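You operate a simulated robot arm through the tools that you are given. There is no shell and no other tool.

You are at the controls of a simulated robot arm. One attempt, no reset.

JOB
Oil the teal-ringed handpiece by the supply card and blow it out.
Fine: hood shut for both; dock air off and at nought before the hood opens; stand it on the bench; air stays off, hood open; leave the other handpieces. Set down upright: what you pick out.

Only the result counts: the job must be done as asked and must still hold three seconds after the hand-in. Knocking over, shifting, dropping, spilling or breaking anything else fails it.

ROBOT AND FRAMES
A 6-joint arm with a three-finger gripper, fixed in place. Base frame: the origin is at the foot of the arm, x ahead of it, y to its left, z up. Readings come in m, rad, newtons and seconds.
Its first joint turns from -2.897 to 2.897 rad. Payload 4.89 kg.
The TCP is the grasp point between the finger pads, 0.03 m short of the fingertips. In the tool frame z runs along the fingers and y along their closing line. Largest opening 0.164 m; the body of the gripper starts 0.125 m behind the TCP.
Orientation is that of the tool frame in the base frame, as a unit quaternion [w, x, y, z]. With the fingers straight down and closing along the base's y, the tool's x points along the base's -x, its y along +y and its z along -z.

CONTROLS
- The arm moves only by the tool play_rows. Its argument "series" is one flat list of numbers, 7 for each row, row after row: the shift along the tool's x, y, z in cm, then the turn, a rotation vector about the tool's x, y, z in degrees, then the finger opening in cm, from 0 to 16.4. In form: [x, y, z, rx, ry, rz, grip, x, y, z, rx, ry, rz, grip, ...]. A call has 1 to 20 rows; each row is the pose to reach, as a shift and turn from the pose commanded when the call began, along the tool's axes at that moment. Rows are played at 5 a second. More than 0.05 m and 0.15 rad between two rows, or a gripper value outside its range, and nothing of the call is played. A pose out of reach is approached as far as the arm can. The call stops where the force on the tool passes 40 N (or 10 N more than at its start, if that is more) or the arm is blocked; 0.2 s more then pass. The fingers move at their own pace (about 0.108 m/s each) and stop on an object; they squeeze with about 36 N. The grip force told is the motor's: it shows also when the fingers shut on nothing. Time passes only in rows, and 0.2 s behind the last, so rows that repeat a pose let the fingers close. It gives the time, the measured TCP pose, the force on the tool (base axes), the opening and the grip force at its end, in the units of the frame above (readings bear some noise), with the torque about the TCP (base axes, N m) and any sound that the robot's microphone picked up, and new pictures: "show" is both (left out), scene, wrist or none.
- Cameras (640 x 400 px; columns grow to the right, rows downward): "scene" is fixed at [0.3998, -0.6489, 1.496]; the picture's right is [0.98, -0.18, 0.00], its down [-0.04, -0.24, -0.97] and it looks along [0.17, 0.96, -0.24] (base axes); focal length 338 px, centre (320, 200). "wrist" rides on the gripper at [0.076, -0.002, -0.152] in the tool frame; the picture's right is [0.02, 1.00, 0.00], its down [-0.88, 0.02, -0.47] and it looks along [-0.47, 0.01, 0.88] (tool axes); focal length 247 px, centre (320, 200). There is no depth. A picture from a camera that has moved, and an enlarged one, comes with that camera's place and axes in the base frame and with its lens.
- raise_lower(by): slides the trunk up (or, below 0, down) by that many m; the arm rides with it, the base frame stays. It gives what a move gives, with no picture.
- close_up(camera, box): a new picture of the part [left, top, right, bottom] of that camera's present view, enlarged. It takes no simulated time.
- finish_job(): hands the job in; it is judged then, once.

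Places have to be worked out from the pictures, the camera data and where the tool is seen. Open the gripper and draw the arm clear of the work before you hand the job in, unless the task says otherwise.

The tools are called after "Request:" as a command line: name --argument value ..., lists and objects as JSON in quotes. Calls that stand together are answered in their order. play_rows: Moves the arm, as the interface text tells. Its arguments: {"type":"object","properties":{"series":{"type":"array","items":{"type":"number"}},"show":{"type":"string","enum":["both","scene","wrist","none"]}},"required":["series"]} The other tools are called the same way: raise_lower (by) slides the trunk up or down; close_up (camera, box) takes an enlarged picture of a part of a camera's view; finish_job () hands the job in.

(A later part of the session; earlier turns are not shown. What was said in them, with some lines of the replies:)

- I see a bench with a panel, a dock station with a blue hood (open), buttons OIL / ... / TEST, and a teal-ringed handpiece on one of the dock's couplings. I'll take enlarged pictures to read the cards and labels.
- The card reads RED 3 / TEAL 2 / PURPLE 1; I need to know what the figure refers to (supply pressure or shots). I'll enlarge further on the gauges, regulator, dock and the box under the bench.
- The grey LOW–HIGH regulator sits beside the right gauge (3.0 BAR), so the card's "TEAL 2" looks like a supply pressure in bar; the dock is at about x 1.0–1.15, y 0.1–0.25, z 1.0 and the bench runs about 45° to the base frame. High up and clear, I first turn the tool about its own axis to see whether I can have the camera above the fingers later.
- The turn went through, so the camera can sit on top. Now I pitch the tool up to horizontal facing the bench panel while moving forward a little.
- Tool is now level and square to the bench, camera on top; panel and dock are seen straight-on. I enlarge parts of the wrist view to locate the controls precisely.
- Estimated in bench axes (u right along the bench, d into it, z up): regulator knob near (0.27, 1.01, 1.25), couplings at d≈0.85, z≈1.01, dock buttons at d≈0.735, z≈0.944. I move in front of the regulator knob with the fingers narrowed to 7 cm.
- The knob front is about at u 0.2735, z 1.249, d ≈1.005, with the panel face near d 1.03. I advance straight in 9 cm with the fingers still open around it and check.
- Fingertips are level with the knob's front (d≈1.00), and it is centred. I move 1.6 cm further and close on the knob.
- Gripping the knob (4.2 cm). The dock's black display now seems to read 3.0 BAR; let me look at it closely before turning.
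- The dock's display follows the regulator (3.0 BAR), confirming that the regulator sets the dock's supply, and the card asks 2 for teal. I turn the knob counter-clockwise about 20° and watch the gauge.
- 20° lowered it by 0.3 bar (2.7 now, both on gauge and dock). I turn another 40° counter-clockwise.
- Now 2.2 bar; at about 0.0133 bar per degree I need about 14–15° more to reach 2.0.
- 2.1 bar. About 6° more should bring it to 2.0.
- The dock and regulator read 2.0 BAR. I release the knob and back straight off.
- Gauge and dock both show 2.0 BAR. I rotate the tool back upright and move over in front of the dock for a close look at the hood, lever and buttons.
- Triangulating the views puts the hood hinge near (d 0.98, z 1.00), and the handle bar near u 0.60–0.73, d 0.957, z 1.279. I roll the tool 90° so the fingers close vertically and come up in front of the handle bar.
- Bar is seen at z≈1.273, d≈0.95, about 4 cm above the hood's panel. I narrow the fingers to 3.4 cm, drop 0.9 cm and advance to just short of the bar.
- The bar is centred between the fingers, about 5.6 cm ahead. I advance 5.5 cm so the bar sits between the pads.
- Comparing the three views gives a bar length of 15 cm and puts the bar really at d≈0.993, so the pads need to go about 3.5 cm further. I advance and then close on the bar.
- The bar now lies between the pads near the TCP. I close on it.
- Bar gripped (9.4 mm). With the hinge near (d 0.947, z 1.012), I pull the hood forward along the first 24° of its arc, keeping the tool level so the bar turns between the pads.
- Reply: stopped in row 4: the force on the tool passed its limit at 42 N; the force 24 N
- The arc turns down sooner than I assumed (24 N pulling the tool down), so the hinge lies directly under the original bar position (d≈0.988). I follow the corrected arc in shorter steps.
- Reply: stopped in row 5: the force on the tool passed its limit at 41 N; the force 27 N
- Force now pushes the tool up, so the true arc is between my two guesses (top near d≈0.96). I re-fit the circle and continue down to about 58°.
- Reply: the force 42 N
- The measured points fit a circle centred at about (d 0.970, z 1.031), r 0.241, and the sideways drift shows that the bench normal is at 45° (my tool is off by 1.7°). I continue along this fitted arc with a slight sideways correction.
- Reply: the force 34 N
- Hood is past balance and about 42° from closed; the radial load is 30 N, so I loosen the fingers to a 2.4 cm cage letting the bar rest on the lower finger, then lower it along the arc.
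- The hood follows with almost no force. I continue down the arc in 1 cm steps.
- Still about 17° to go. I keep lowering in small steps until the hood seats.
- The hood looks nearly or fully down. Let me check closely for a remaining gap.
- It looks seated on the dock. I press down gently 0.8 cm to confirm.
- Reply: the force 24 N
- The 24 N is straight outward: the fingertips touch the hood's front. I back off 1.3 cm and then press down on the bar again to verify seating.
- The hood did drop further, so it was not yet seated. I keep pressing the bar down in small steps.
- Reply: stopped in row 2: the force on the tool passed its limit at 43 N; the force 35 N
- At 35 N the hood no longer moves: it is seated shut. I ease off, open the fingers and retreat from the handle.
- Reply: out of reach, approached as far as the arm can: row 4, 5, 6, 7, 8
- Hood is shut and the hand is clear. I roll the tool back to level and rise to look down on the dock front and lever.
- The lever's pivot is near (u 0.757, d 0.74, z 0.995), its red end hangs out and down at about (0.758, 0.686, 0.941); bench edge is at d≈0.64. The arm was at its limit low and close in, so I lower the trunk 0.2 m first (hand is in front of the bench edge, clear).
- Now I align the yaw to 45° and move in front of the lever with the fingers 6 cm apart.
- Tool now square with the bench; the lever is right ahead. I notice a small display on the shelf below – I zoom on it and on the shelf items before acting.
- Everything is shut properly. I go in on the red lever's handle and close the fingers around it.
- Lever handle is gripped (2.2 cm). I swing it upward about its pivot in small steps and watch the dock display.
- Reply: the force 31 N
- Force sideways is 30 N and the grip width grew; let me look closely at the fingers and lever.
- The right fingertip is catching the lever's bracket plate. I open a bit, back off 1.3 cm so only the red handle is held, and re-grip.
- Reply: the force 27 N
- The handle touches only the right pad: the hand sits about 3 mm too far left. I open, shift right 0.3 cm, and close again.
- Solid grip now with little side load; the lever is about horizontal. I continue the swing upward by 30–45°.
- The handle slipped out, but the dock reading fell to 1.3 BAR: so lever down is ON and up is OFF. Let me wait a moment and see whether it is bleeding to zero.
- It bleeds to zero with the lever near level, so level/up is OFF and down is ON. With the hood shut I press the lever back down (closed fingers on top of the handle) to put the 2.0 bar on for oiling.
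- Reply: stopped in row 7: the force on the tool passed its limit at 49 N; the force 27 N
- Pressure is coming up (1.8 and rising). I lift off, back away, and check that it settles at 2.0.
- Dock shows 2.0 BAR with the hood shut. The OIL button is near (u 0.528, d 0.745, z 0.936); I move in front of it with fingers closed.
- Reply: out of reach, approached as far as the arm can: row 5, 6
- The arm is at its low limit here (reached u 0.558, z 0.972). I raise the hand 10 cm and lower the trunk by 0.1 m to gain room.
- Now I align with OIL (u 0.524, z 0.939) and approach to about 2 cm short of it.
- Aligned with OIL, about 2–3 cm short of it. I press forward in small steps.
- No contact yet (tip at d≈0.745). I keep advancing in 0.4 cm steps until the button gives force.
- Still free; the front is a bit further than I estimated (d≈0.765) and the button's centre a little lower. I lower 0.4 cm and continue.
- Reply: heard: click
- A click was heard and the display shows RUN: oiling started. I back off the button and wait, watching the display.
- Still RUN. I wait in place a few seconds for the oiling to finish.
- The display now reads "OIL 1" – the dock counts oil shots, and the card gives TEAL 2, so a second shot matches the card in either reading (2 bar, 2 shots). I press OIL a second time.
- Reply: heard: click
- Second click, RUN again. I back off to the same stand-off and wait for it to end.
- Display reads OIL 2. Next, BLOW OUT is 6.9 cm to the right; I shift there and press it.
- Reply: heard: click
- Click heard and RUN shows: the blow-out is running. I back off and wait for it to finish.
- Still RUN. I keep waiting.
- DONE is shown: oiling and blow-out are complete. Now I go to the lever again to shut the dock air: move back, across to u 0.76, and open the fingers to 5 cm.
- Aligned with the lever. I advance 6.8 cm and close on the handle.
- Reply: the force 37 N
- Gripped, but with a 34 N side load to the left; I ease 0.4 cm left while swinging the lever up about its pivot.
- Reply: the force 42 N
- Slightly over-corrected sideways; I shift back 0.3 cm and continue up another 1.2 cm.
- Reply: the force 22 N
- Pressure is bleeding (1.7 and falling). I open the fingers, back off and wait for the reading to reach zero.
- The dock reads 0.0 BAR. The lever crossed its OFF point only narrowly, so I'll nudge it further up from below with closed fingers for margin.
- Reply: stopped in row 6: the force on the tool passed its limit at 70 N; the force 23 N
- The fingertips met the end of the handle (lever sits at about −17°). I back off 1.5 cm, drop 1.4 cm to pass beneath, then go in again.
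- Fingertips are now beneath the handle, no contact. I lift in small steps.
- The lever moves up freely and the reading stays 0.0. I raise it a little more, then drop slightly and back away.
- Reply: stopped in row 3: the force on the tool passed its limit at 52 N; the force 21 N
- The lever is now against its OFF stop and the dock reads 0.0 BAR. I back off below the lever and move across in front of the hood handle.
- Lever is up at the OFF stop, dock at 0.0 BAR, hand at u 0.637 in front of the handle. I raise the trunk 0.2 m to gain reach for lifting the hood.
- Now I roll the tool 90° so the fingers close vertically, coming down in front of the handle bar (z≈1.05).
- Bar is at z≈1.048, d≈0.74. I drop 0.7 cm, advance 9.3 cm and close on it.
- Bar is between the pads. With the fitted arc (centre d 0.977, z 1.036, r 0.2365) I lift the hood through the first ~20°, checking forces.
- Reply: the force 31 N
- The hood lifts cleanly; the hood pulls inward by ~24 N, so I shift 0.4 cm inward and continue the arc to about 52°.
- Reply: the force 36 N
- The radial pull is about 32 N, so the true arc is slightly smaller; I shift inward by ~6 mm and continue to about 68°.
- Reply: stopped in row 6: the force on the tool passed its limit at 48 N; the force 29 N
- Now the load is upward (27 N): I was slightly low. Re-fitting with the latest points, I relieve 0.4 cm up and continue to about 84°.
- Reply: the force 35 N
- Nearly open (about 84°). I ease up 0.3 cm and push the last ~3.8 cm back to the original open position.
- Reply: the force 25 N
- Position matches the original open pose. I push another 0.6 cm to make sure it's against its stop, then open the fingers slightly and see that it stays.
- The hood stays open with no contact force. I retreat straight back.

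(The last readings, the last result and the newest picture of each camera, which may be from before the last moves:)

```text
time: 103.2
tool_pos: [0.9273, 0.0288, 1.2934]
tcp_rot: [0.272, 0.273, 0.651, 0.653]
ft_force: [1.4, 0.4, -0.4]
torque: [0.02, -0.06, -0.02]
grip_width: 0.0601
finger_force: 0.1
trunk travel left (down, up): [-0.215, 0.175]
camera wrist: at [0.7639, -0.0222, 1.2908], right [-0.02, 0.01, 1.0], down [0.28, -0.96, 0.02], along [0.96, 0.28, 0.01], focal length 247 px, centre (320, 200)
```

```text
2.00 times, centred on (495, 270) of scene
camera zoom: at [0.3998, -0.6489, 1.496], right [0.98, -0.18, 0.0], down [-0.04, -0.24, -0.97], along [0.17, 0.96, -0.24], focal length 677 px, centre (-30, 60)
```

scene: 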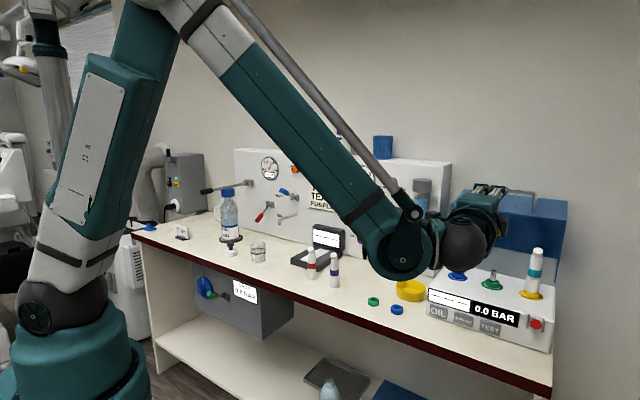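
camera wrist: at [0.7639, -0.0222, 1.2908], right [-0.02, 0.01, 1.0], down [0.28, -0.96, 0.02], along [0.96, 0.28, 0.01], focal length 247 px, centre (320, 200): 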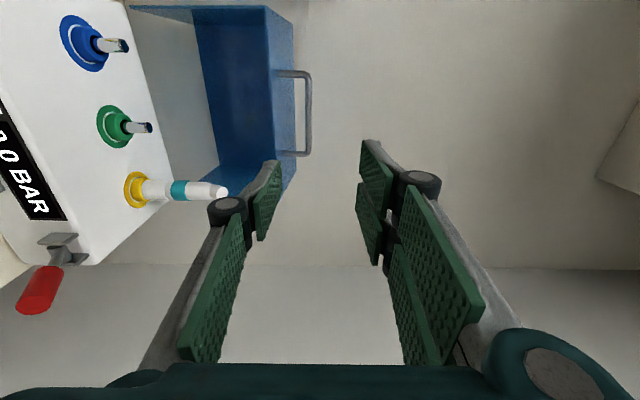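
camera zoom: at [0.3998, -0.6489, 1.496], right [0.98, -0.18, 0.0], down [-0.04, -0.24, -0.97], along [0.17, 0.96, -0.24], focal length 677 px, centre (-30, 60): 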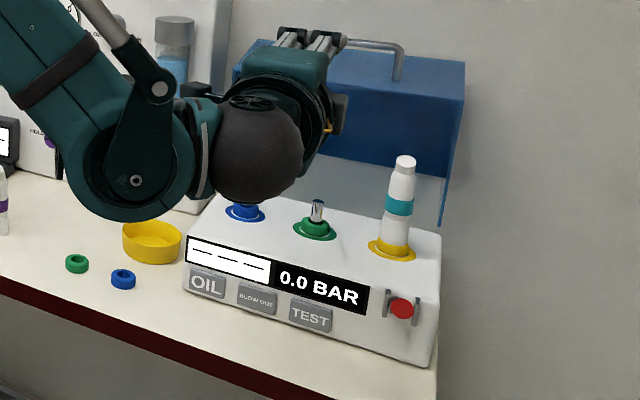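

Hood stays open and the dock reads 0.0 BAR. I roll the tool back to level and line up in front of the teal-ringed handpiece.

Request:
play_rows --series '[-0.9, -0.3, -0.5, 0, 0, 8.2, 6, -1.8, -0.6, -1, 0, 0, 16.4, 6, -2.7, -0.9, -1.5, 0, 0, 24.6, 6, -3.6, -1.2, -2, 0, 0, 32.8, 6, -4.5, -1.5, -2.5, 0, 0, 41, 6, -5.4, -1.8, -3, 0, 0, 49.2, 6, -6.3, -2.1, -3.5, 0, 0, 57.4, 6, -7.2, -2.4, -4, 0, 0, 65.6, 6, -8.1, -2.7, -4.5, 0, 0, 73.8, 6, -9, -3, -5, 0, 0, 82, 6, -10, -3.3, -5, 0, 0, 90, 6]' --show "both"

Request:
close_up --camera "wrist" --box '[220, 120, 440, 320]'

```text
time: 105.5
tool_pos: [0.9616, -0.0769, 1.2595]
tcp_rot: [-0.27, 0.654, 0.266, 0.654]
ft_force: [-0.7, -0.3, -0.1]
torque: [-0.04, 0.08, -0.05]
grip_width: 0.06
finger_force: 0.0
trunk travel left (down, up): [-0.215, 0.175]
camera wrist: at [0.8523, -0.1818, 1.3346], right [0.7, -0.71, 0.02], down [-0.32, -0.34, -0.88], along [0.63, 0.61, -0.47], focal length 247 px, centre (320, 200)
```

scene: 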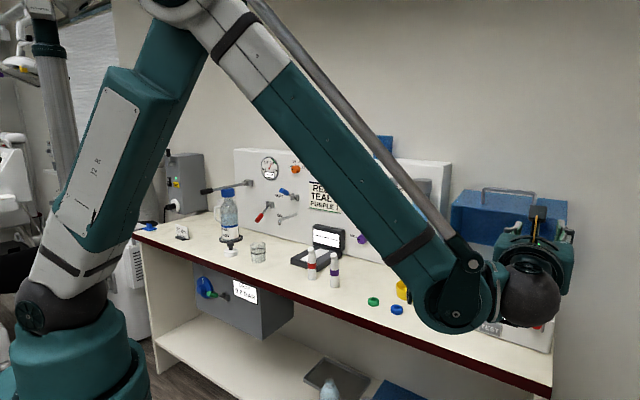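
wrist: 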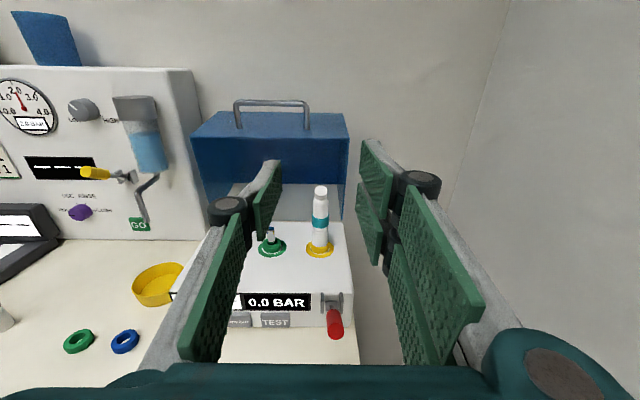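

```text
2.00 times, centred on (330, 220) of wrist
camera zoom: at [0.8523, -0.1818, 1.3346], right [0.7, -0.71, 0.02], down [-0.32, -0.34, -0.88], along [0.63, 0.61, -0.47], focal length 494 px, centre (300, 160)
```

zoom: 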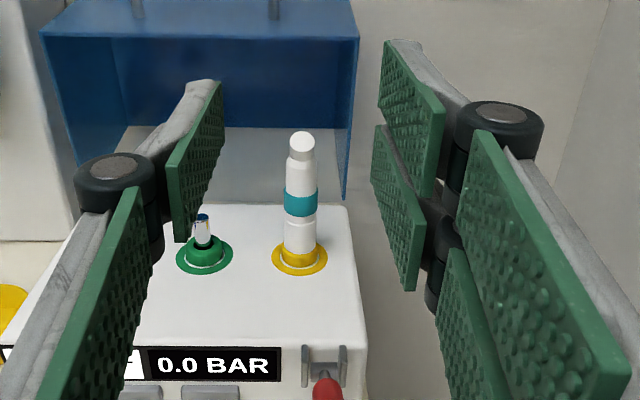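

Handpiece triangulates to (u 0.738, d 0.879), standing from z 1.005 to 1.14 with the teal ring at z≈1.072. To keep the wrist clear of the raised lever I pitch the tool 25° down and come in above it.

Request:
play_rows --series '[-1.5, 0.1, 1.5, 0, -4, 0, 6, -3.5, 0.1, 3.5, 0, -8.5, 0, 6, -5.5, 0.2, 6, 0, -13, 0, 6, -8, 0.3, 8.5, 0, -17.5, 0, 6, -10.5, 0.4, 11, 0, -22, 0, 6, -13, 0.4, 13.5, 0, -25, 0, 6]' --show "both"

Request:
close_up --camera "wrist" --box '[220, 100, 440, 300]'

```text
time: 107.0
tool_pos: [1.0605, 0.0154, 1.1327]
tcp_rot: [-0.205, 0.78, 0.32, 0.497]
ft_force: [0.0, -1.3, -0.4]
torque: [-0.01, -0.03, 0.03]
grip_width: 0.0601
finger_force: 0.2
trunk travel left (down, up): [-0.215, 0.175]
camera wrist: at [0.9843, -0.0569, 1.2646], right [0.71, -0.7, 0.02], down [-0.56, -0.58, -0.6], along [0.43, 0.42, -0.8], focal length 247 px, centre (320, 200)
```

scene: 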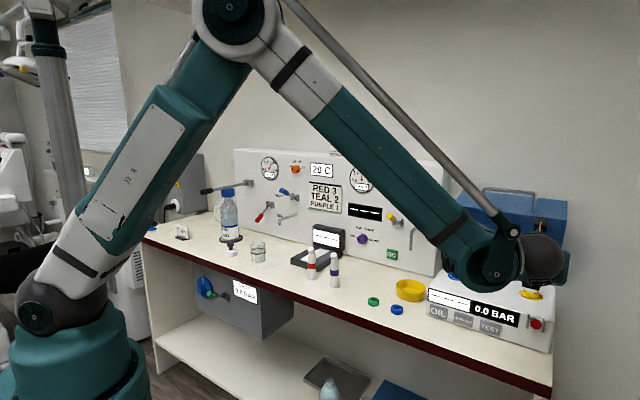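
wrist: 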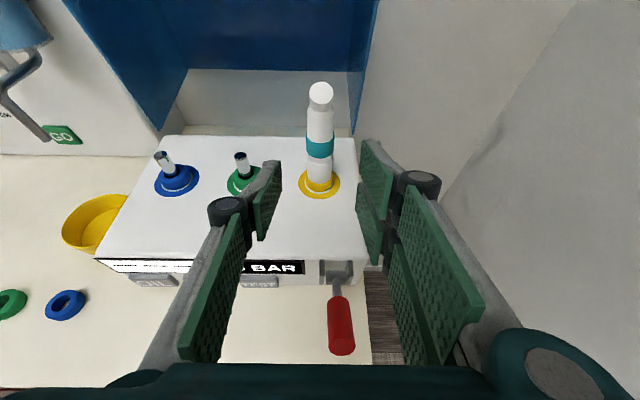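

```text
2.00 times, centred on (330, 200) of wrist
camera zoom: at [0.9843, -0.0569, 1.2646], right [0.71, -0.7, 0.02], down [-0.56, -0.58, -0.6], along [0.43, 0.42, -0.8], focal length 494 px, centre (300, 200)
```

zoom: 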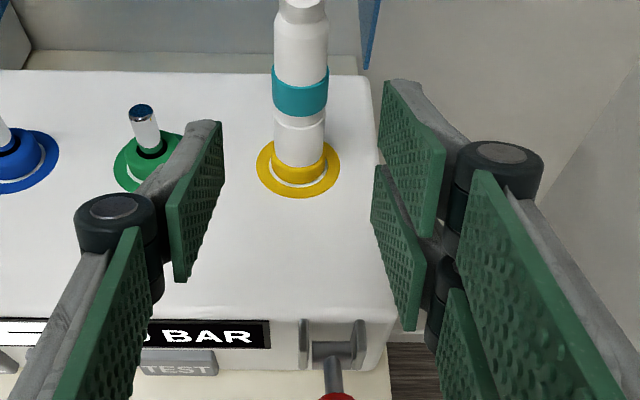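

Everything is consistent: handpiece axis at u 0.738, d 0.877. I advance along the pitched tool axis toward a grip just below the teal ring (z≈1.065), stopping short to check.

Request:
play_rows --series '[-0.4, -0.1, 3.4, 0, 0, 0, 6, -0.8, -0.1, 6.7, 0, 0, 0, 6, -1.0, -0.1, 9.5, 0, 0, 0, 6]' --show "both"

Request:
close_up --camera "wrist" --box '[220, 60, 440, 260]'

```text
time: 107.8
tool_pos: [1.1184, 0.0725, 1.0831]
tcp_rot: [-0.206, 0.78, 0.32, 0.497]
ft_force: [-1.1, 0.2, 0.7]
torque: [0.0, 0.02, 0.0]
grip_width: 0.06
finger_force: 0.0
trunk travel left (down, up): [-0.215, 0.175]
camera wrist: at [1.0417, 0.0008, 1.2148], right [0.71, -0.7, 0.02], down [-0.56, -0.57, -0.6], along [0.43, 0.42, -0.8], focal length 247 px, centre (320, 200)
```

scene: 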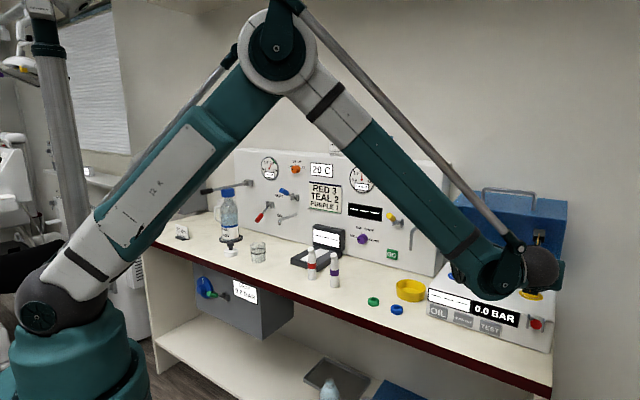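
wrist: 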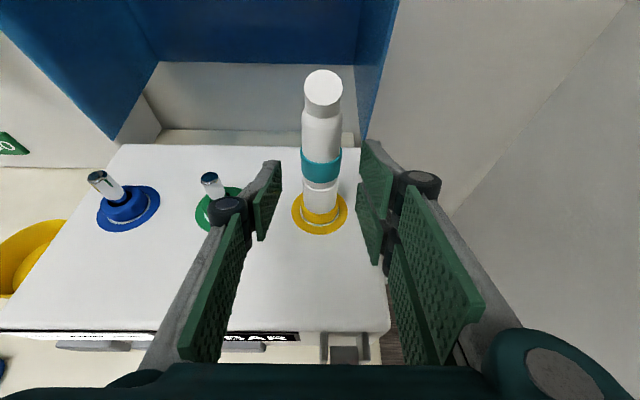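

```text
2.00 times, centred on (330, 160) of wrist
camera zoom: at [1.0417, 0.0008, 1.2148], right [0.71, -0.7, 0.02], down [-0.56, -0.57, -0.6], along [0.43, 0.42, -0.8], focal length 494 px, centre (300, 280)
```

zoom: 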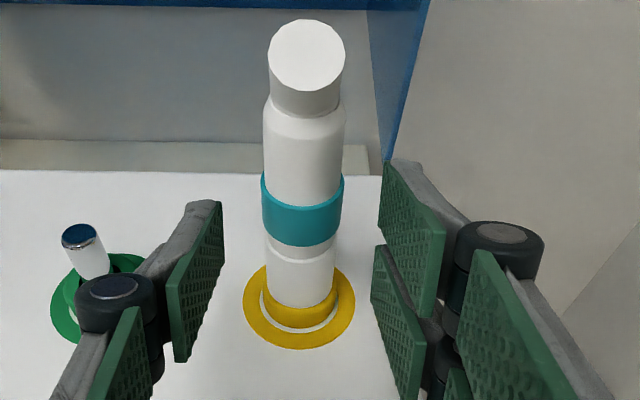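

Well centred. I move the last 3.6 cm so the pads straddle the teal ring, and close.

Request:
play_rows --series '[0.3, 0, 1.8, 0, 0, 0, 6, 0.55, 0, 3.6, 0, 0, 0, 6, 0.55, 0, 3.6, 0, 0, 0, 2, 0.55, 0, 3.6, 0, 0, 0, 2, 0.55, 0, 3.6, 0, 0, 0, 2]' --show "both"

Request:
close_up --camera "wrist" --box '[220, 80, 440, 280]'

```text
time: 109.0
tool_pos: [1.1431, 0.0981, 1.0717]
tcp_rot: [-0.206, 0.779, 0.321, 0.498]
ft_force: [0.9, -1.0, -0.1]
torque: [-0.06, -0.08, 0.02]
grip_width: 0.03
finger_force: 35.9
trunk travel left (down, up): [-0.215, 0.175]
camera wrist: at [1.0665, 0.0266, 1.2031], right [0.71, -0.7, 0.02], down [-0.56, -0.58, -0.6], along [0.43, 0.42, -0.8], focal length 247 px, centre (320, 200)
```

scene: 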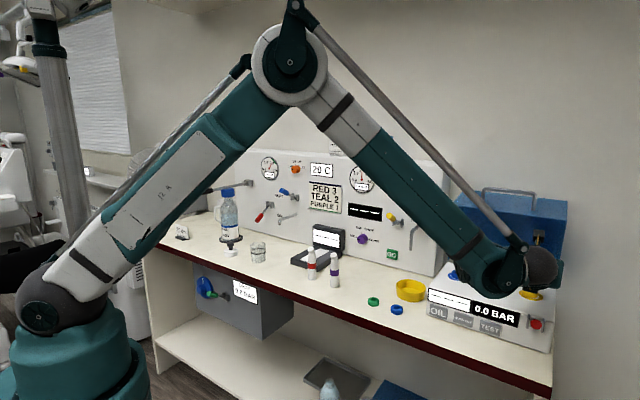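
wrist: 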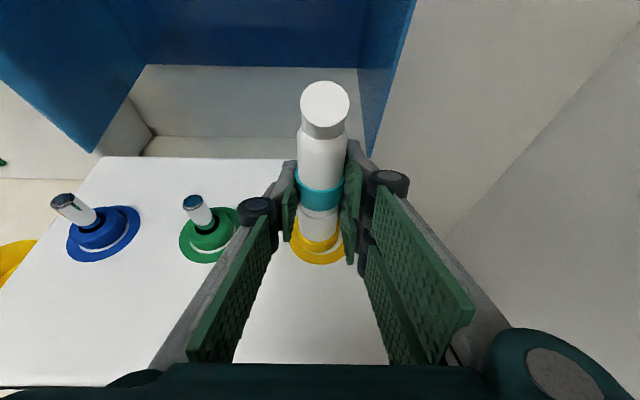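

```text
2.00 times, centred on (330, 180) of wrist
camera zoom: at [1.0665, 0.0266, 1.2031], right [0.71, -0.7, 0.02], down [-0.56, -0.58, -0.6], along [0.43, 0.42, -0.8], focal length 494 px, centre (300, 240)
```

zoom: 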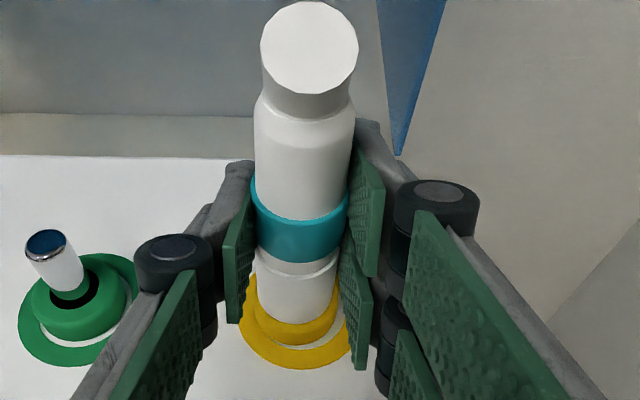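

Handpiece gripped on the ring (3.0 cm) with no side load. I lift it straight up off the coupling.

Request:
play_rows --series '[0.45, 0, -0.21, 0, 0, 0, 2, 0.91, 0, -0.42, 0, 0, 0, 2, 1.81, 0, -0.85, 0, 0, 0, 2, 2.72, 0, -1.27, 0, 0, 0, 2, 4.08, 0, -1.9, 0, 0, 0, 2, 5.44, 0, -2.54, 0, 0, 0, 2, 7.25, 0, -3.38, 0, 0, 0, 2, 9.06, 0, -4.23, 0, 0, 0, 2]' --show "both"

Request:
close_up --camera "wrist" --box '[180, 60, 460, 300]'

Request:
close_up --camera "scene" --box '[420, 180, 600, 360]'

```text
time: 110.8
tool_pos: [1.1446, 0.0953, 1.1724]
tcp_rot: [-0.206, 0.78, 0.32, 0.497]
ft_force: [-0.1, -0.7, -0.6]
torque: [0.03, -0.01, 0.03]
grip_width: 0.03
finger_force: 36.0
trunk travel left (down, up): [-0.215, 0.175]
camera wrist: at [1.068, 0.0244, 1.3042], right [0.71, -0.7, 0.02], down [-0.56, -0.58, -0.6], along [0.43, 0.42, -0.8], focal length 247 px, centre (320, 200)
```

scene: 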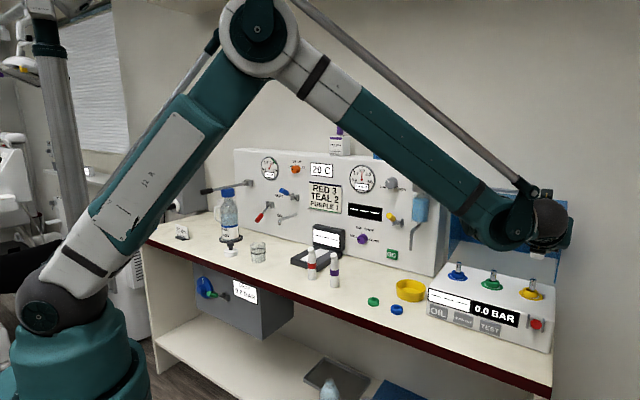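
wrist: 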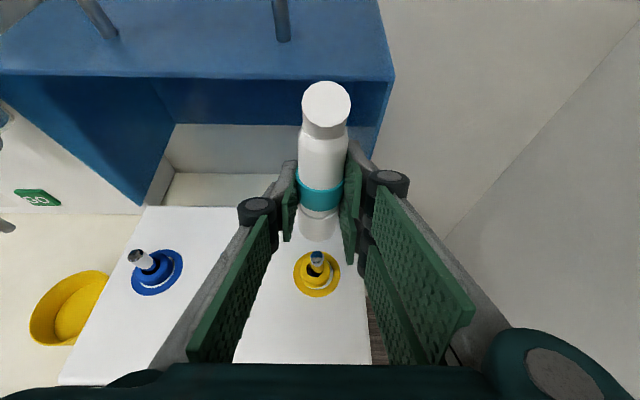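

```text
1.67 times, centred on (320, 180) of wrist
camera zoom: at [1.068, 0.0244, 1.3042], right [0.71, -0.7, 0.02], down [-0.56, -0.58, -0.6], along [0.43, 0.42, -0.8], focal length 412 px, centre (320, 233)
```

zoom: 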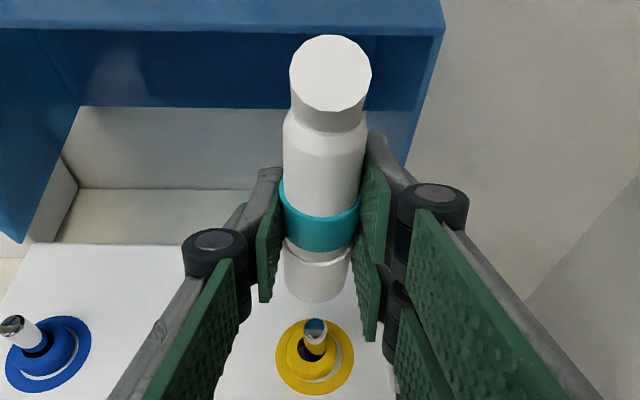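

```text
2.22 times, centred on (510, 270) of scene
camera zoom: at [0.3998, -0.6489, 1.496], right [0.98, -0.18, 0.0], down [-0.04, -0.24, -0.97], along [0.17, 0.96, -0.24], focal length 752 px, centre (-102, 44)
```

zoom: 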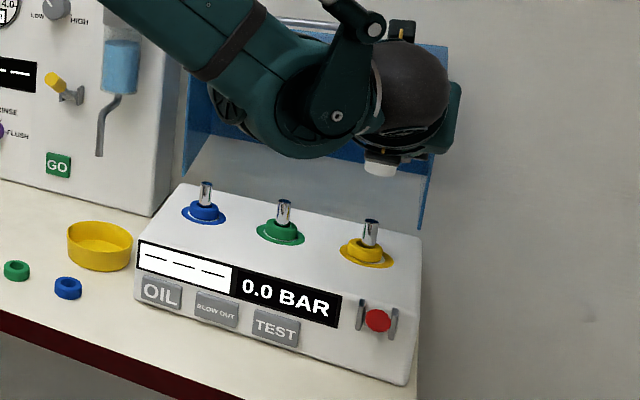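

The handpiece is off the coupling and held upright, bottom about 5 cm below the grip. I carry it back and left to above the free bench strip in front of the dock (u 0.60, d 0.705).

Request:
play_rows --series '[-0.7, -0.8, -1.5, 0, 0, 0, 2, -1.9, -2.8, -4.0, 0, 0, 0, 2, -3.1, -5.2, -6.6, 0, 0, 0, 2, -4.3, -7.6, -9.2, 0, 0, 0, 2, -5.5, -10, -11.8, 0, 0, 0, 2, -6.6, -12.4, -14.2, 0, 0, 0, 2, -7.27, -13.85, -15.6, 0, 0, 0, 2, -7.27, -13.85, -15.6, 0, 0, 0, 2]' --show "both"

Request:
close_up --camera "scene" --box '[380, 230, 580, 390]'

```text
time: 112.5
tool_pos: [0.9235, 0.0745, 1.171]
tcp_rot: [-0.205, 0.78, 0.32, 0.498]
ft_force: [-1.5, -0.2, -0.2]
torque: [-0.04, 0.02, -0.03]
grip_width: 0.0301
finger_force: 35.8
trunk travel left (down, up): [-0.215, 0.175]
camera wrist: at [0.8469, 0.0028, 1.303], right [0.71, -0.7, 0.02], down [-0.56, -0.58, -0.6], along [0.43, 0.42, -0.8], focal length 247 px, centre (320, 200)
```

scene: 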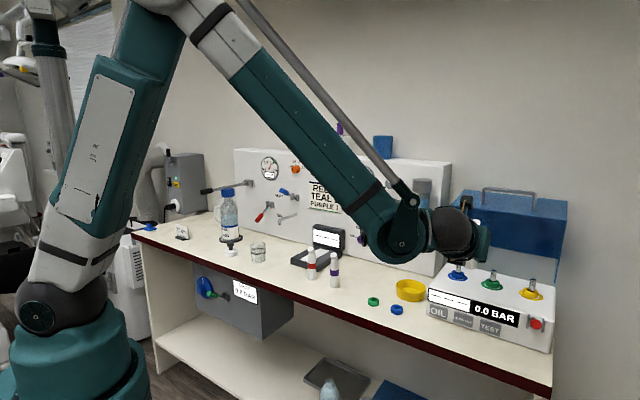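
wrist: 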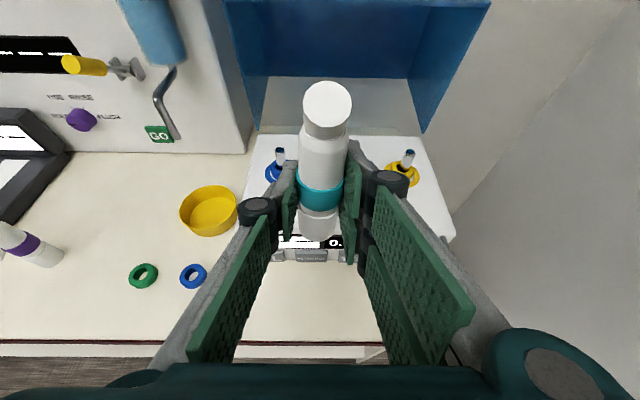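

```text
2.50 times, centred on (480, 310) of scene
camera zoom: at [0.3998, -0.6489, 1.496], right [0.98, -0.18, 0.0], down [-0.04, -0.24, -0.97], along [0.17, 0.96, -0.24], focal length 846 px, centre (-80, -75)
```

zoom: 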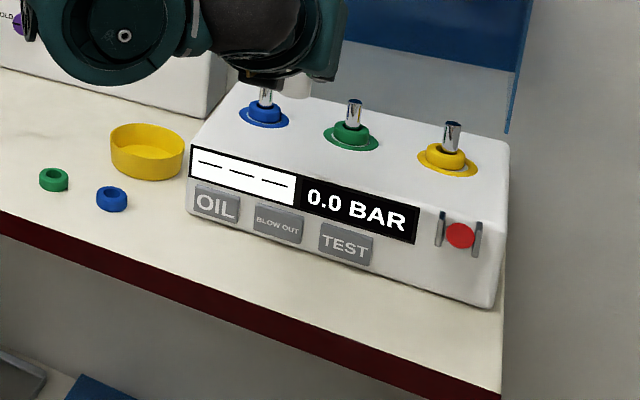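

Above the free strip at (0.60, 0.706). I lower it straight down to about 2 cm above the bench.

Request:
play_rows --series '[-2.0, 0, 0.93, 0, 0, 0, 2, -4.9, 0, 2.28, 0, 0, 0, 2, -7.8, 0, 3.64, 0, 0, 0, 2, -10.7, 0, 4.99, 0, 0, 0, 2, -13.4, 0, 6.25, 0, 0, 0, 2, -15.6, 0, 7.27, 0, 0, 0, 2, -17.2, 0, 8.02, 0, 0, 0, 2]' --show "both"

Request:
close_up --camera "scene" --box '[400, 260, 560, 390]'

```text
time: 114.2
tool_pos: [0.9242, 0.0743, 0.9803]
tcp_rot: [-0.205, 0.78, 0.32, 0.497]
ft_force: [-0.3, 0.0, -0.5]
torque: [-0.04, -0.01, -0.02]
grip_width: 0.0302
finger_force: 35.6
trunk travel left (down, up): [-0.215, 0.175]
camera wrist: at [0.8488, 0.0031, 1.1125], right [0.71, -0.7, 0.02], down [-0.56, -0.58, -0.6], along [0.43, 0.42, -0.8], focal length 247 px, centre (320, 200)
```

scene: 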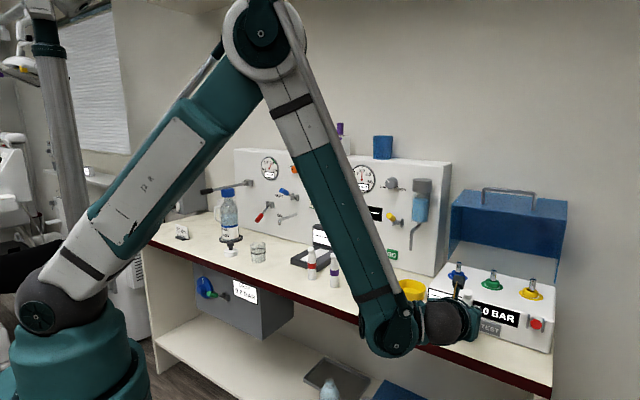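
wrist: 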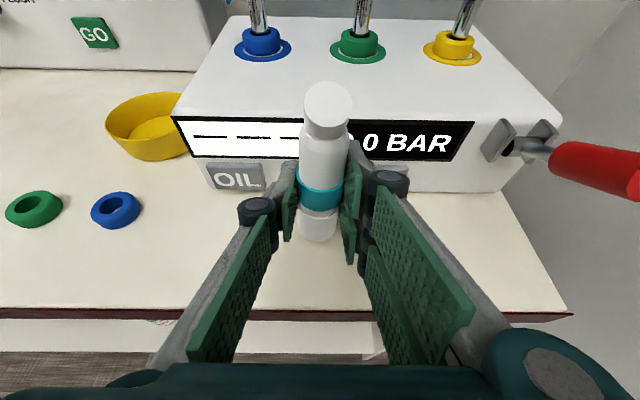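

```text
3.08 times, centred on (480, 325) of scene
camera zoom: at [0.3998, -0.6489, 1.496], right [0.98, -0.18, 0.0], down [-0.04, -0.24, -0.97], along [0.17, 0.96, -0.24], focal length 1041 px, centre (-172, -185)
```

zoom: 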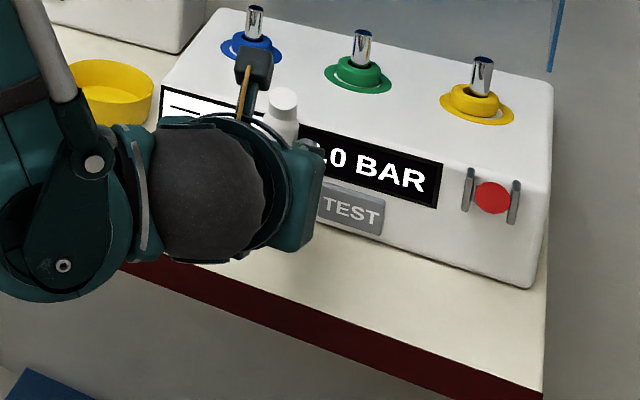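

About 2–3 cm above the bench. I lower slowly in 4 mm steps, looking for contact force.

Request:
play_rows --series '[-0.36, 0, 0.17, 0, 0, 0, 2, -0.72, 0, 0.34, 0, 0, 0, 2, -1.09, 0, 0.51, 0, 0, 0, 2, -1.45, 0, 0.68, 0, 0, 0, 2]' --show "wrist"

Request:
close_up --camera "wrist" --box '[220, 60, 440, 300]'

```text
time: 115.2
tool_pos: [0.9253, 0.0759, 0.9649]
tcp_rot: [-0.206, 0.78, 0.32, 0.497]
ft_force: [-0.1, -0.5, -1.0]
torque: [-0.03, 0.02, -0.04]
grip_width: 0.03
finger_force: 35.8
trunk travel left (down, up): [-0.215, 0.175]
camera wrist: at [0.8485, 0.0035, 1.0974], right [0.71, -0.7, 0.02], down [-0.56, -0.58, -0.6], along [0.43, 0.42, -0.8], focal length 247 px, centre (320, 200)
```

wrist: 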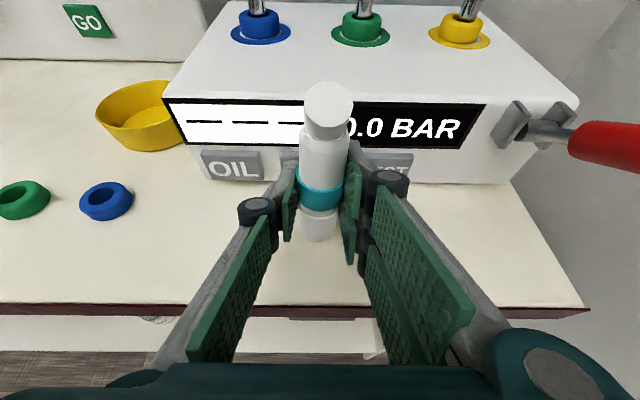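

```text
1.67 times, centred on (330, 180) of wrist
camera zoom: at [0.8485, 0.0035, 1.0974], right [0.71, -0.7, 0.02], down [-0.56, -0.58, -0.6], along [0.43, 0.42, -0.8], focal length 412 px, centre (303, 233)
```

zoom: 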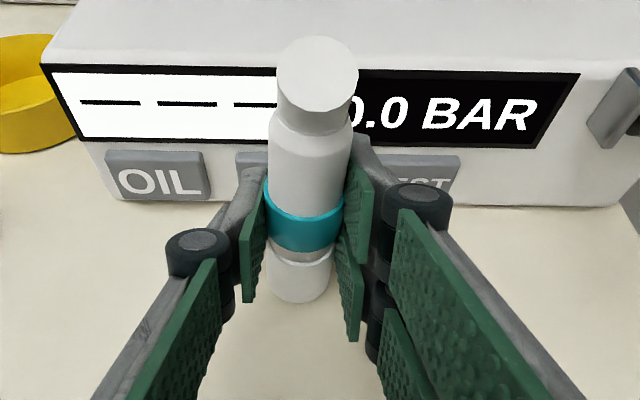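

No contact yet at z 0.965. I continue down in 3–4 mm steps.

Request:
play_rows --series '[-0.27, 0, 0.13, 0, 0, 0, 2, -0.54, 0, 0.25, 0, 0, 0, 2, -0.82, 0, 0.38, 0, 0, 0, 2]' --show "none"

```text
time: 116.0
tool_pos: [0.9252, 0.0763, 0.9558]
tcp_rot: [-0.206, 0.78, 0.32, 0.498]
ft_force: [0.2, 0.8, -1.7]
torque: [-0.01, -0.01, 0.01]
grip_width: 0.0302
finger_force: 35.9
trunk travel left (down, up): [-0.215, 0.175]
```

Still free at z 0.956; continuing down slowly.

Request:
play_rows --series '[-0.27, 0, 0.13, 0, 0, 0, 2, -0.54, 0, 0.25, 0, 0, 0, 2]' --show "wrist"

Request:
close_up --camera "scene" --box '[400, 260, 560, 390]'

```text
time: 116.5
tool_pos: [0.9233, 0.0765, 0.9494]
tcp_rot: [-0.205, 0.78, 0.32, 0.497]
ft_force: [2.5, -0.1, 7.8]
torque: [-0.1, -0.2, -0.04]
grip_width: 0.0302
finger_force: 35.2
trunk travel left (down, up): [-0.215, 0.175]
camera wrist: at [0.847, 0.0044, 1.082], right [0.71, -0.7, 0.02], down [-0.56, -0.58, -0.6], along [0.43, 0.42, -0.8], focal length 247 px, centre (320, 200)
```

wrist: 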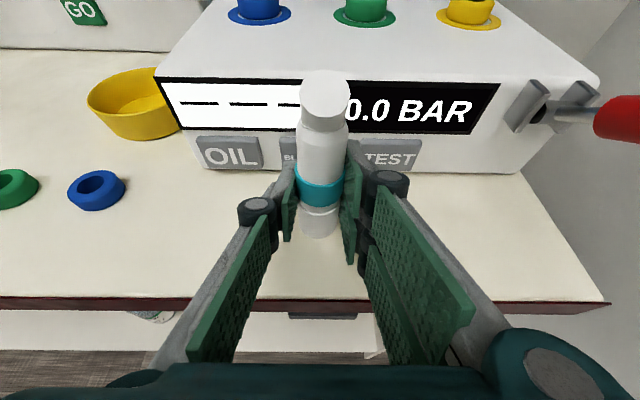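

```text
3.08 times, centred on (480, 325) of scene
camera zoom: at [0.3998, -0.6489, 1.496], right [0.98, -0.18, 0.0], down [-0.04, -0.24, -0.97], along [0.17, 0.96, -0.24], focal length 1041 px, centre (-172, -185)
```

zoom: 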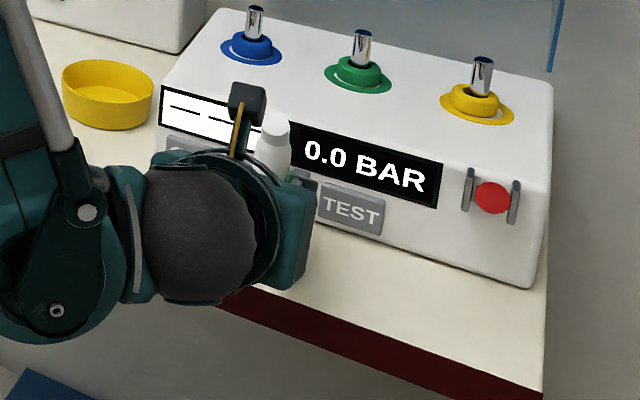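

Contact: 7.8 N upward at z 0.949. Let me check that the handpiece stands straight before releasing.

Request:
close_up --camera "wrist" --box '[220, 60, 440, 300]'

Request:
close_up --camera "scene" --box '[440, 280, 510, 340]'

```text
1.67 times, centred on (330, 180) of wrist
camera zoom: at [0.847, 0.0044, 1.082], right [0.71, -0.7, 0.02], down [-0.56, -0.58, -0.6], along [0.43, 0.42, -0.8], focal length 412 px, centre (303, 233)
```

zoom: 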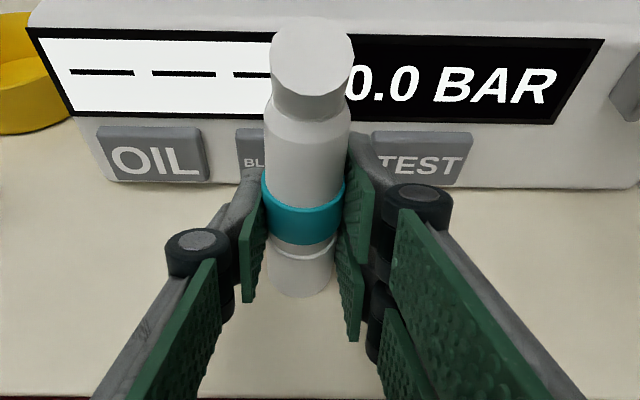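

```text
6.67 times, centred on (475, 310) of scene
camera zoom: at [0.3998, -0.6489, 1.496], right [0.98, -0.18, 0.0], down [-0.04, -0.24, -0.97], along [0.17, 0.96, -0.24], focal length 2256 px, centre (-713, -533)
```

zoom: 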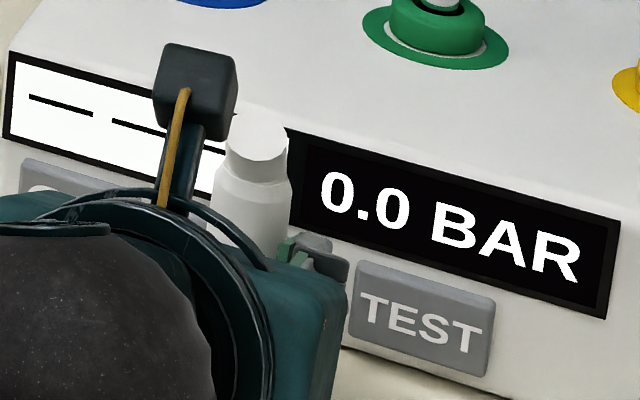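

All features shifted as for a pure ~5 mm slide in the grip, no tilt: it stands flat on the bench. I open the fingers gradually.

Request:
play_rows --series '[0.1, 0, -0.05, 0, 0, 0, 3.0, 0.15, 0, -0.07, 0, 0, 0, 3.4, 0.15, 0, -0.07, 0, 0, 0, 4.0, 0.15, 0, -0.07, 0, 0, 0, 5.0, 0.15, 0, -0.07, 0, 0, 0, 6.0, 0.15, 0, -0.07, 0, 0, 0, 6.0]' --show "wrist"

Request:
close_up --camera "wrist" --box '[220, 60, 440, 300]'

```text
time: 118.0
tool_pos: [0.9244, 0.0755, 0.9525]
tcp_rot: [-0.205, 0.78, 0.32, 0.497]
ft_force: [-0.4, -0.1, -0.8]
torque: [0.02, -0.04, -0.05]
grip_width: 0.0601
finger_force: 0.0
trunk travel left (down, up): [-0.215, 0.175]
camera wrist: at [0.8475, 0.0035, 1.0837], right [0.71, -0.7, 0.02], down [-0.56, -0.58, -0.6], along [0.43, 0.42, -0.8], focal length 247 px, centre (320, 200)
```

wrist: 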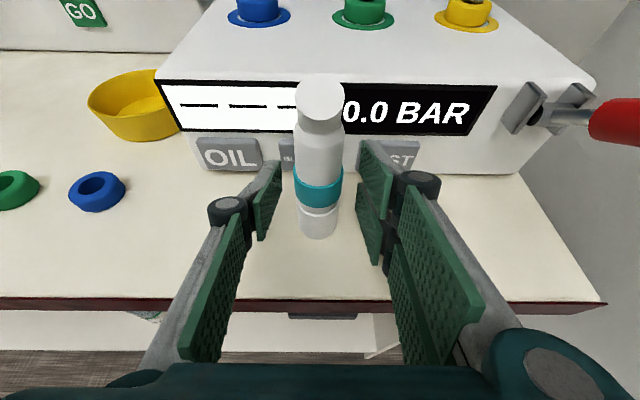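

```text
1.67 times, centred on (330, 180) of wrist
camera zoom: at [0.8475, 0.0035, 1.0837], right [0.71, -0.7, 0.02], down [-0.56, -0.58, -0.6], along [0.43, 0.42, -0.8], focal length 412 px, centre (303, 233)
```

zoom: 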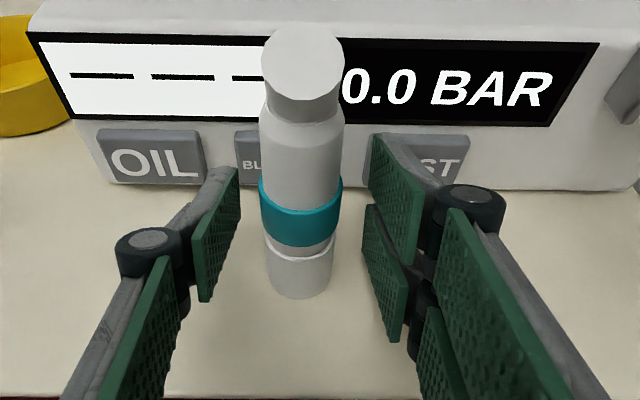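

It stands on its own. I withdraw the hand straight back along the tool axis, then up and away.

Request:
play_rows --series '[0, 0, -1.5, 0, 0, 0, 6, 0, 0, -4, 0, 0, 0, 6, 0, 0, -8, 0, 0, 0, 6, 0, 0, -12, 0, 0, 0, 6, 2, 0, -16, 0, 0, 0, 6, 5, 0, -19, 0, 0, 0, 6, 9, 0, -21, 0, 0, 0, 6, 13, 0, -22, 0, 0, 0, 6]' --show "both"

Request:
close_up --camera "wrist" --box '[180, 40, 460, 300]'

Request:
close_up --camera "scene" --box '[400, 240, 580, 390]'

```text
time: 119.8
tool_pos: [0.8198, -0.0214, 1.1617]
tcp_rot: [-0.206, 0.779, 0.321, 0.498]
ft_force: [-0.1, -0.7, 0.0]
torque: [0.06, -0.01, 0.13]
grip_width: 0.0599
finger_force: 0.0
trunk travel left (down, up): [-0.215, 0.175]
camera wrist: at [0.7438, -0.0947, 1.2937], right [0.71, -0.7, 0.02], down [-0.56, -0.58, -0.6], along [0.43, 0.42, -0.8], focal length 247 px, centre (320, 200)
```

scene: 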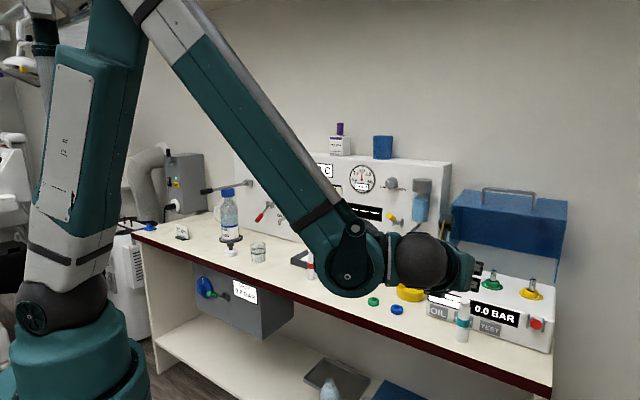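
wrist: 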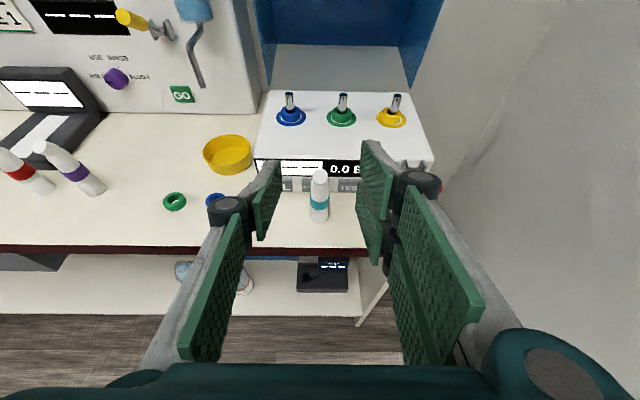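

```text
1.54 times, centred on (320, 170) of wrist
camera zoom: at [0.7438, -0.0947, 1.2937], right [0.71, -0.7, 0.02], down [-0.56, -0.58, -0.6], along [0.43, 0.42, -0.8], focal length 380 px, centre (320, 246)
```

zoom: 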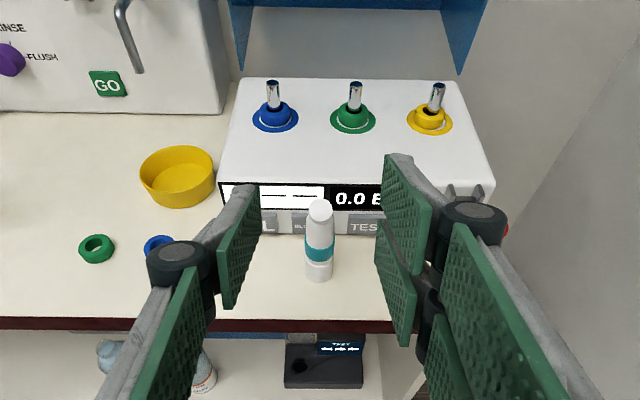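

```text
2.67 times, centred on (490, 315) of scene
camera zoom: at [0.3998, -0.6489, 1.496], right [0.98, -0.18, 0.0], down [-0.04, -0.24, -0.97], along [0.17, 0.96, -0.24], focal length 902 px, centre (-133, -107)
```

zoom: 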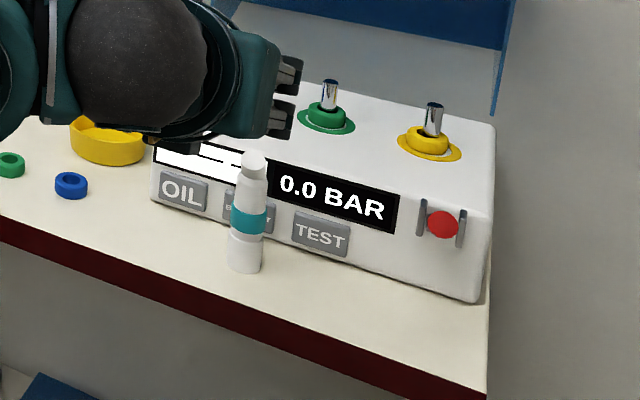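

The teal handpiece stands upright in front of the dock, hood open, dock 0.0 BAR, lever up. I raise and draw the arm well clear, then take a last look.

Request:
play_rows --series '[3.2, 0, -2.5, 0, 0, 0, 6, 6.4, 0, -5, 0, 0, 0, 6, 9.6, 0, -7.5, 0, 0, 0, 6, 12.8, -1, -10, 0, 0, 0, 6, 16, -2, -12.5, 0, 0, 0, 6, 18, -3, -13.5, 0, 0, 0, 6]' --show "both"

Request:
close_up --camera "scene" --box '[410, 170, 590, 380]'

Request:
close_up --camera "wrist" --box '[0, 60, 460, 320]'

```text
time: 121.2
tool_pos: [0.7667, -0.0408, 1.3846]
tcp_rot: [-0.206, 0.78, 0.32, 0.497]
ft_force: [0.6, -0.6, -0.2]
torque: [0.04, 0.0, 0.09]
grip_width: 0.0598
finger_force: 0.1
trunk travel left (down, up): [-0.215, 0.175]
camera wrist: at [0.6898, -0.1133, 1.5158], right [0.71, -0.7, 0.02], down [-0.56, -0.58, -0.6], along [0.43, 0.42, -0.8], focal length 247 px, centre (320, 200)
```

scene: 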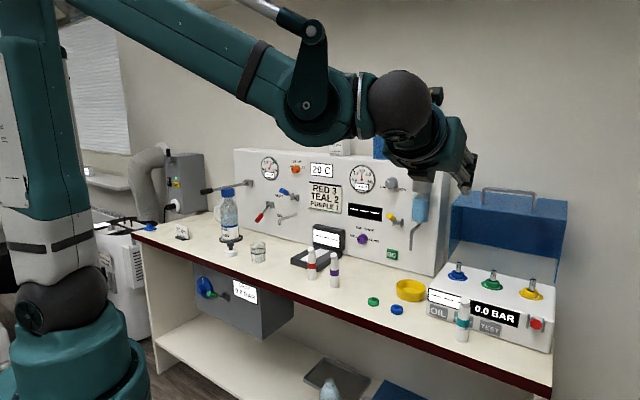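
wrist: 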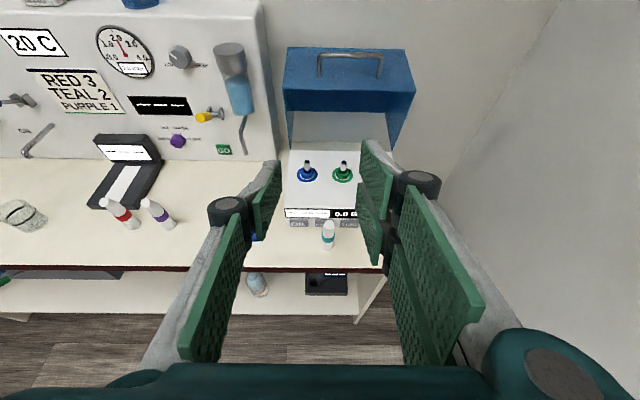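

```text
1.90 times, centred on (500, 275) of scene
camera zoom: at [0.3998, -0.6489, 1.496], right [0.98, -0.18, 0.0], down [-0.04, -0.24, -0.97], along [0.17, 0.96, -0.24], focal length 645 px, centre (-23, 57)
```

zoom: 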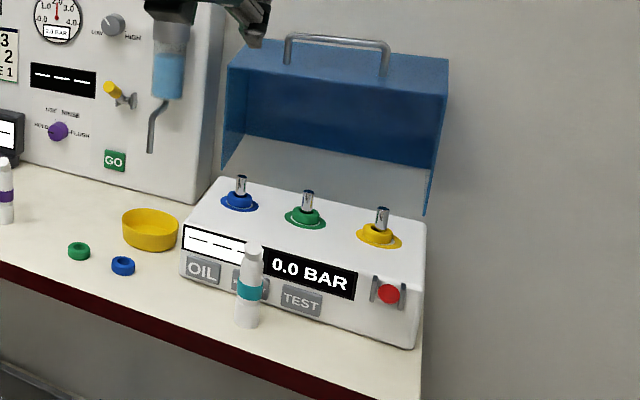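

```text
1.39 times, centred on (230, 190) of wrist
camera zoom: at [0.6898, -0.1133, 1.5158], right [0.71, -0.7, 0.02], down [-0.56, -0.58, -0.6], along [0.43, 0.42, -0.8], focal length 344 px, centre (445, 214)
```

zoom: 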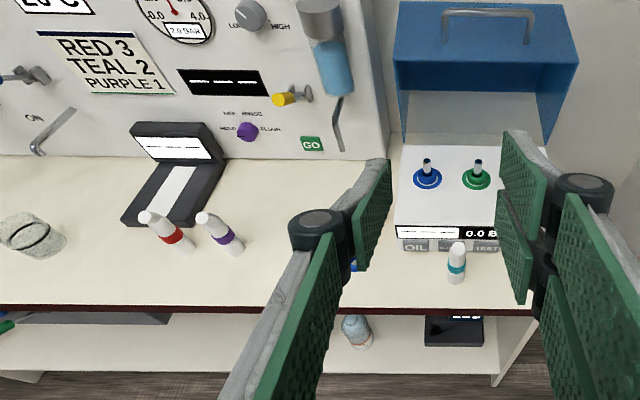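

Final check: the teal handpiece stands upright on the bench, the hood is open, the dock reads 0.0 BAR with its lever up at OFF. The red and purple handpieces and the other items are as they were, and the arm is clear with the gripper open. Handing in.

Request:
finish_job

```text
The job is handed in.
```

The teal-ringed handpiece has been oiled and blown out. It now stands upright on the bench in front of the dock. I have handed the job in; no verdict came back.

- **Supply card:** it reads TEAL 2 without a unit, so I met both possible readings. I turned the regulator down from 3.0 to 2.0 bar, and gave two oil shots (the dock showed OIL 2). If the card means pressure only and you wanted a single shot, it has had one extra.
- **Oiling and blow-out:** the hood was shut for both, and the dock showed DONE after the blow-out.
- **Air:** I moved the lever to its OFF stop and the dock read 0.0 BAR before I opened the hood. It still reads 0.0 BAR.
- **How things stand now:** the hood is open, and the red and purple handpieces were not touched. The arm is clear, with the gripper open. The regulator is still at 2.0 bar.
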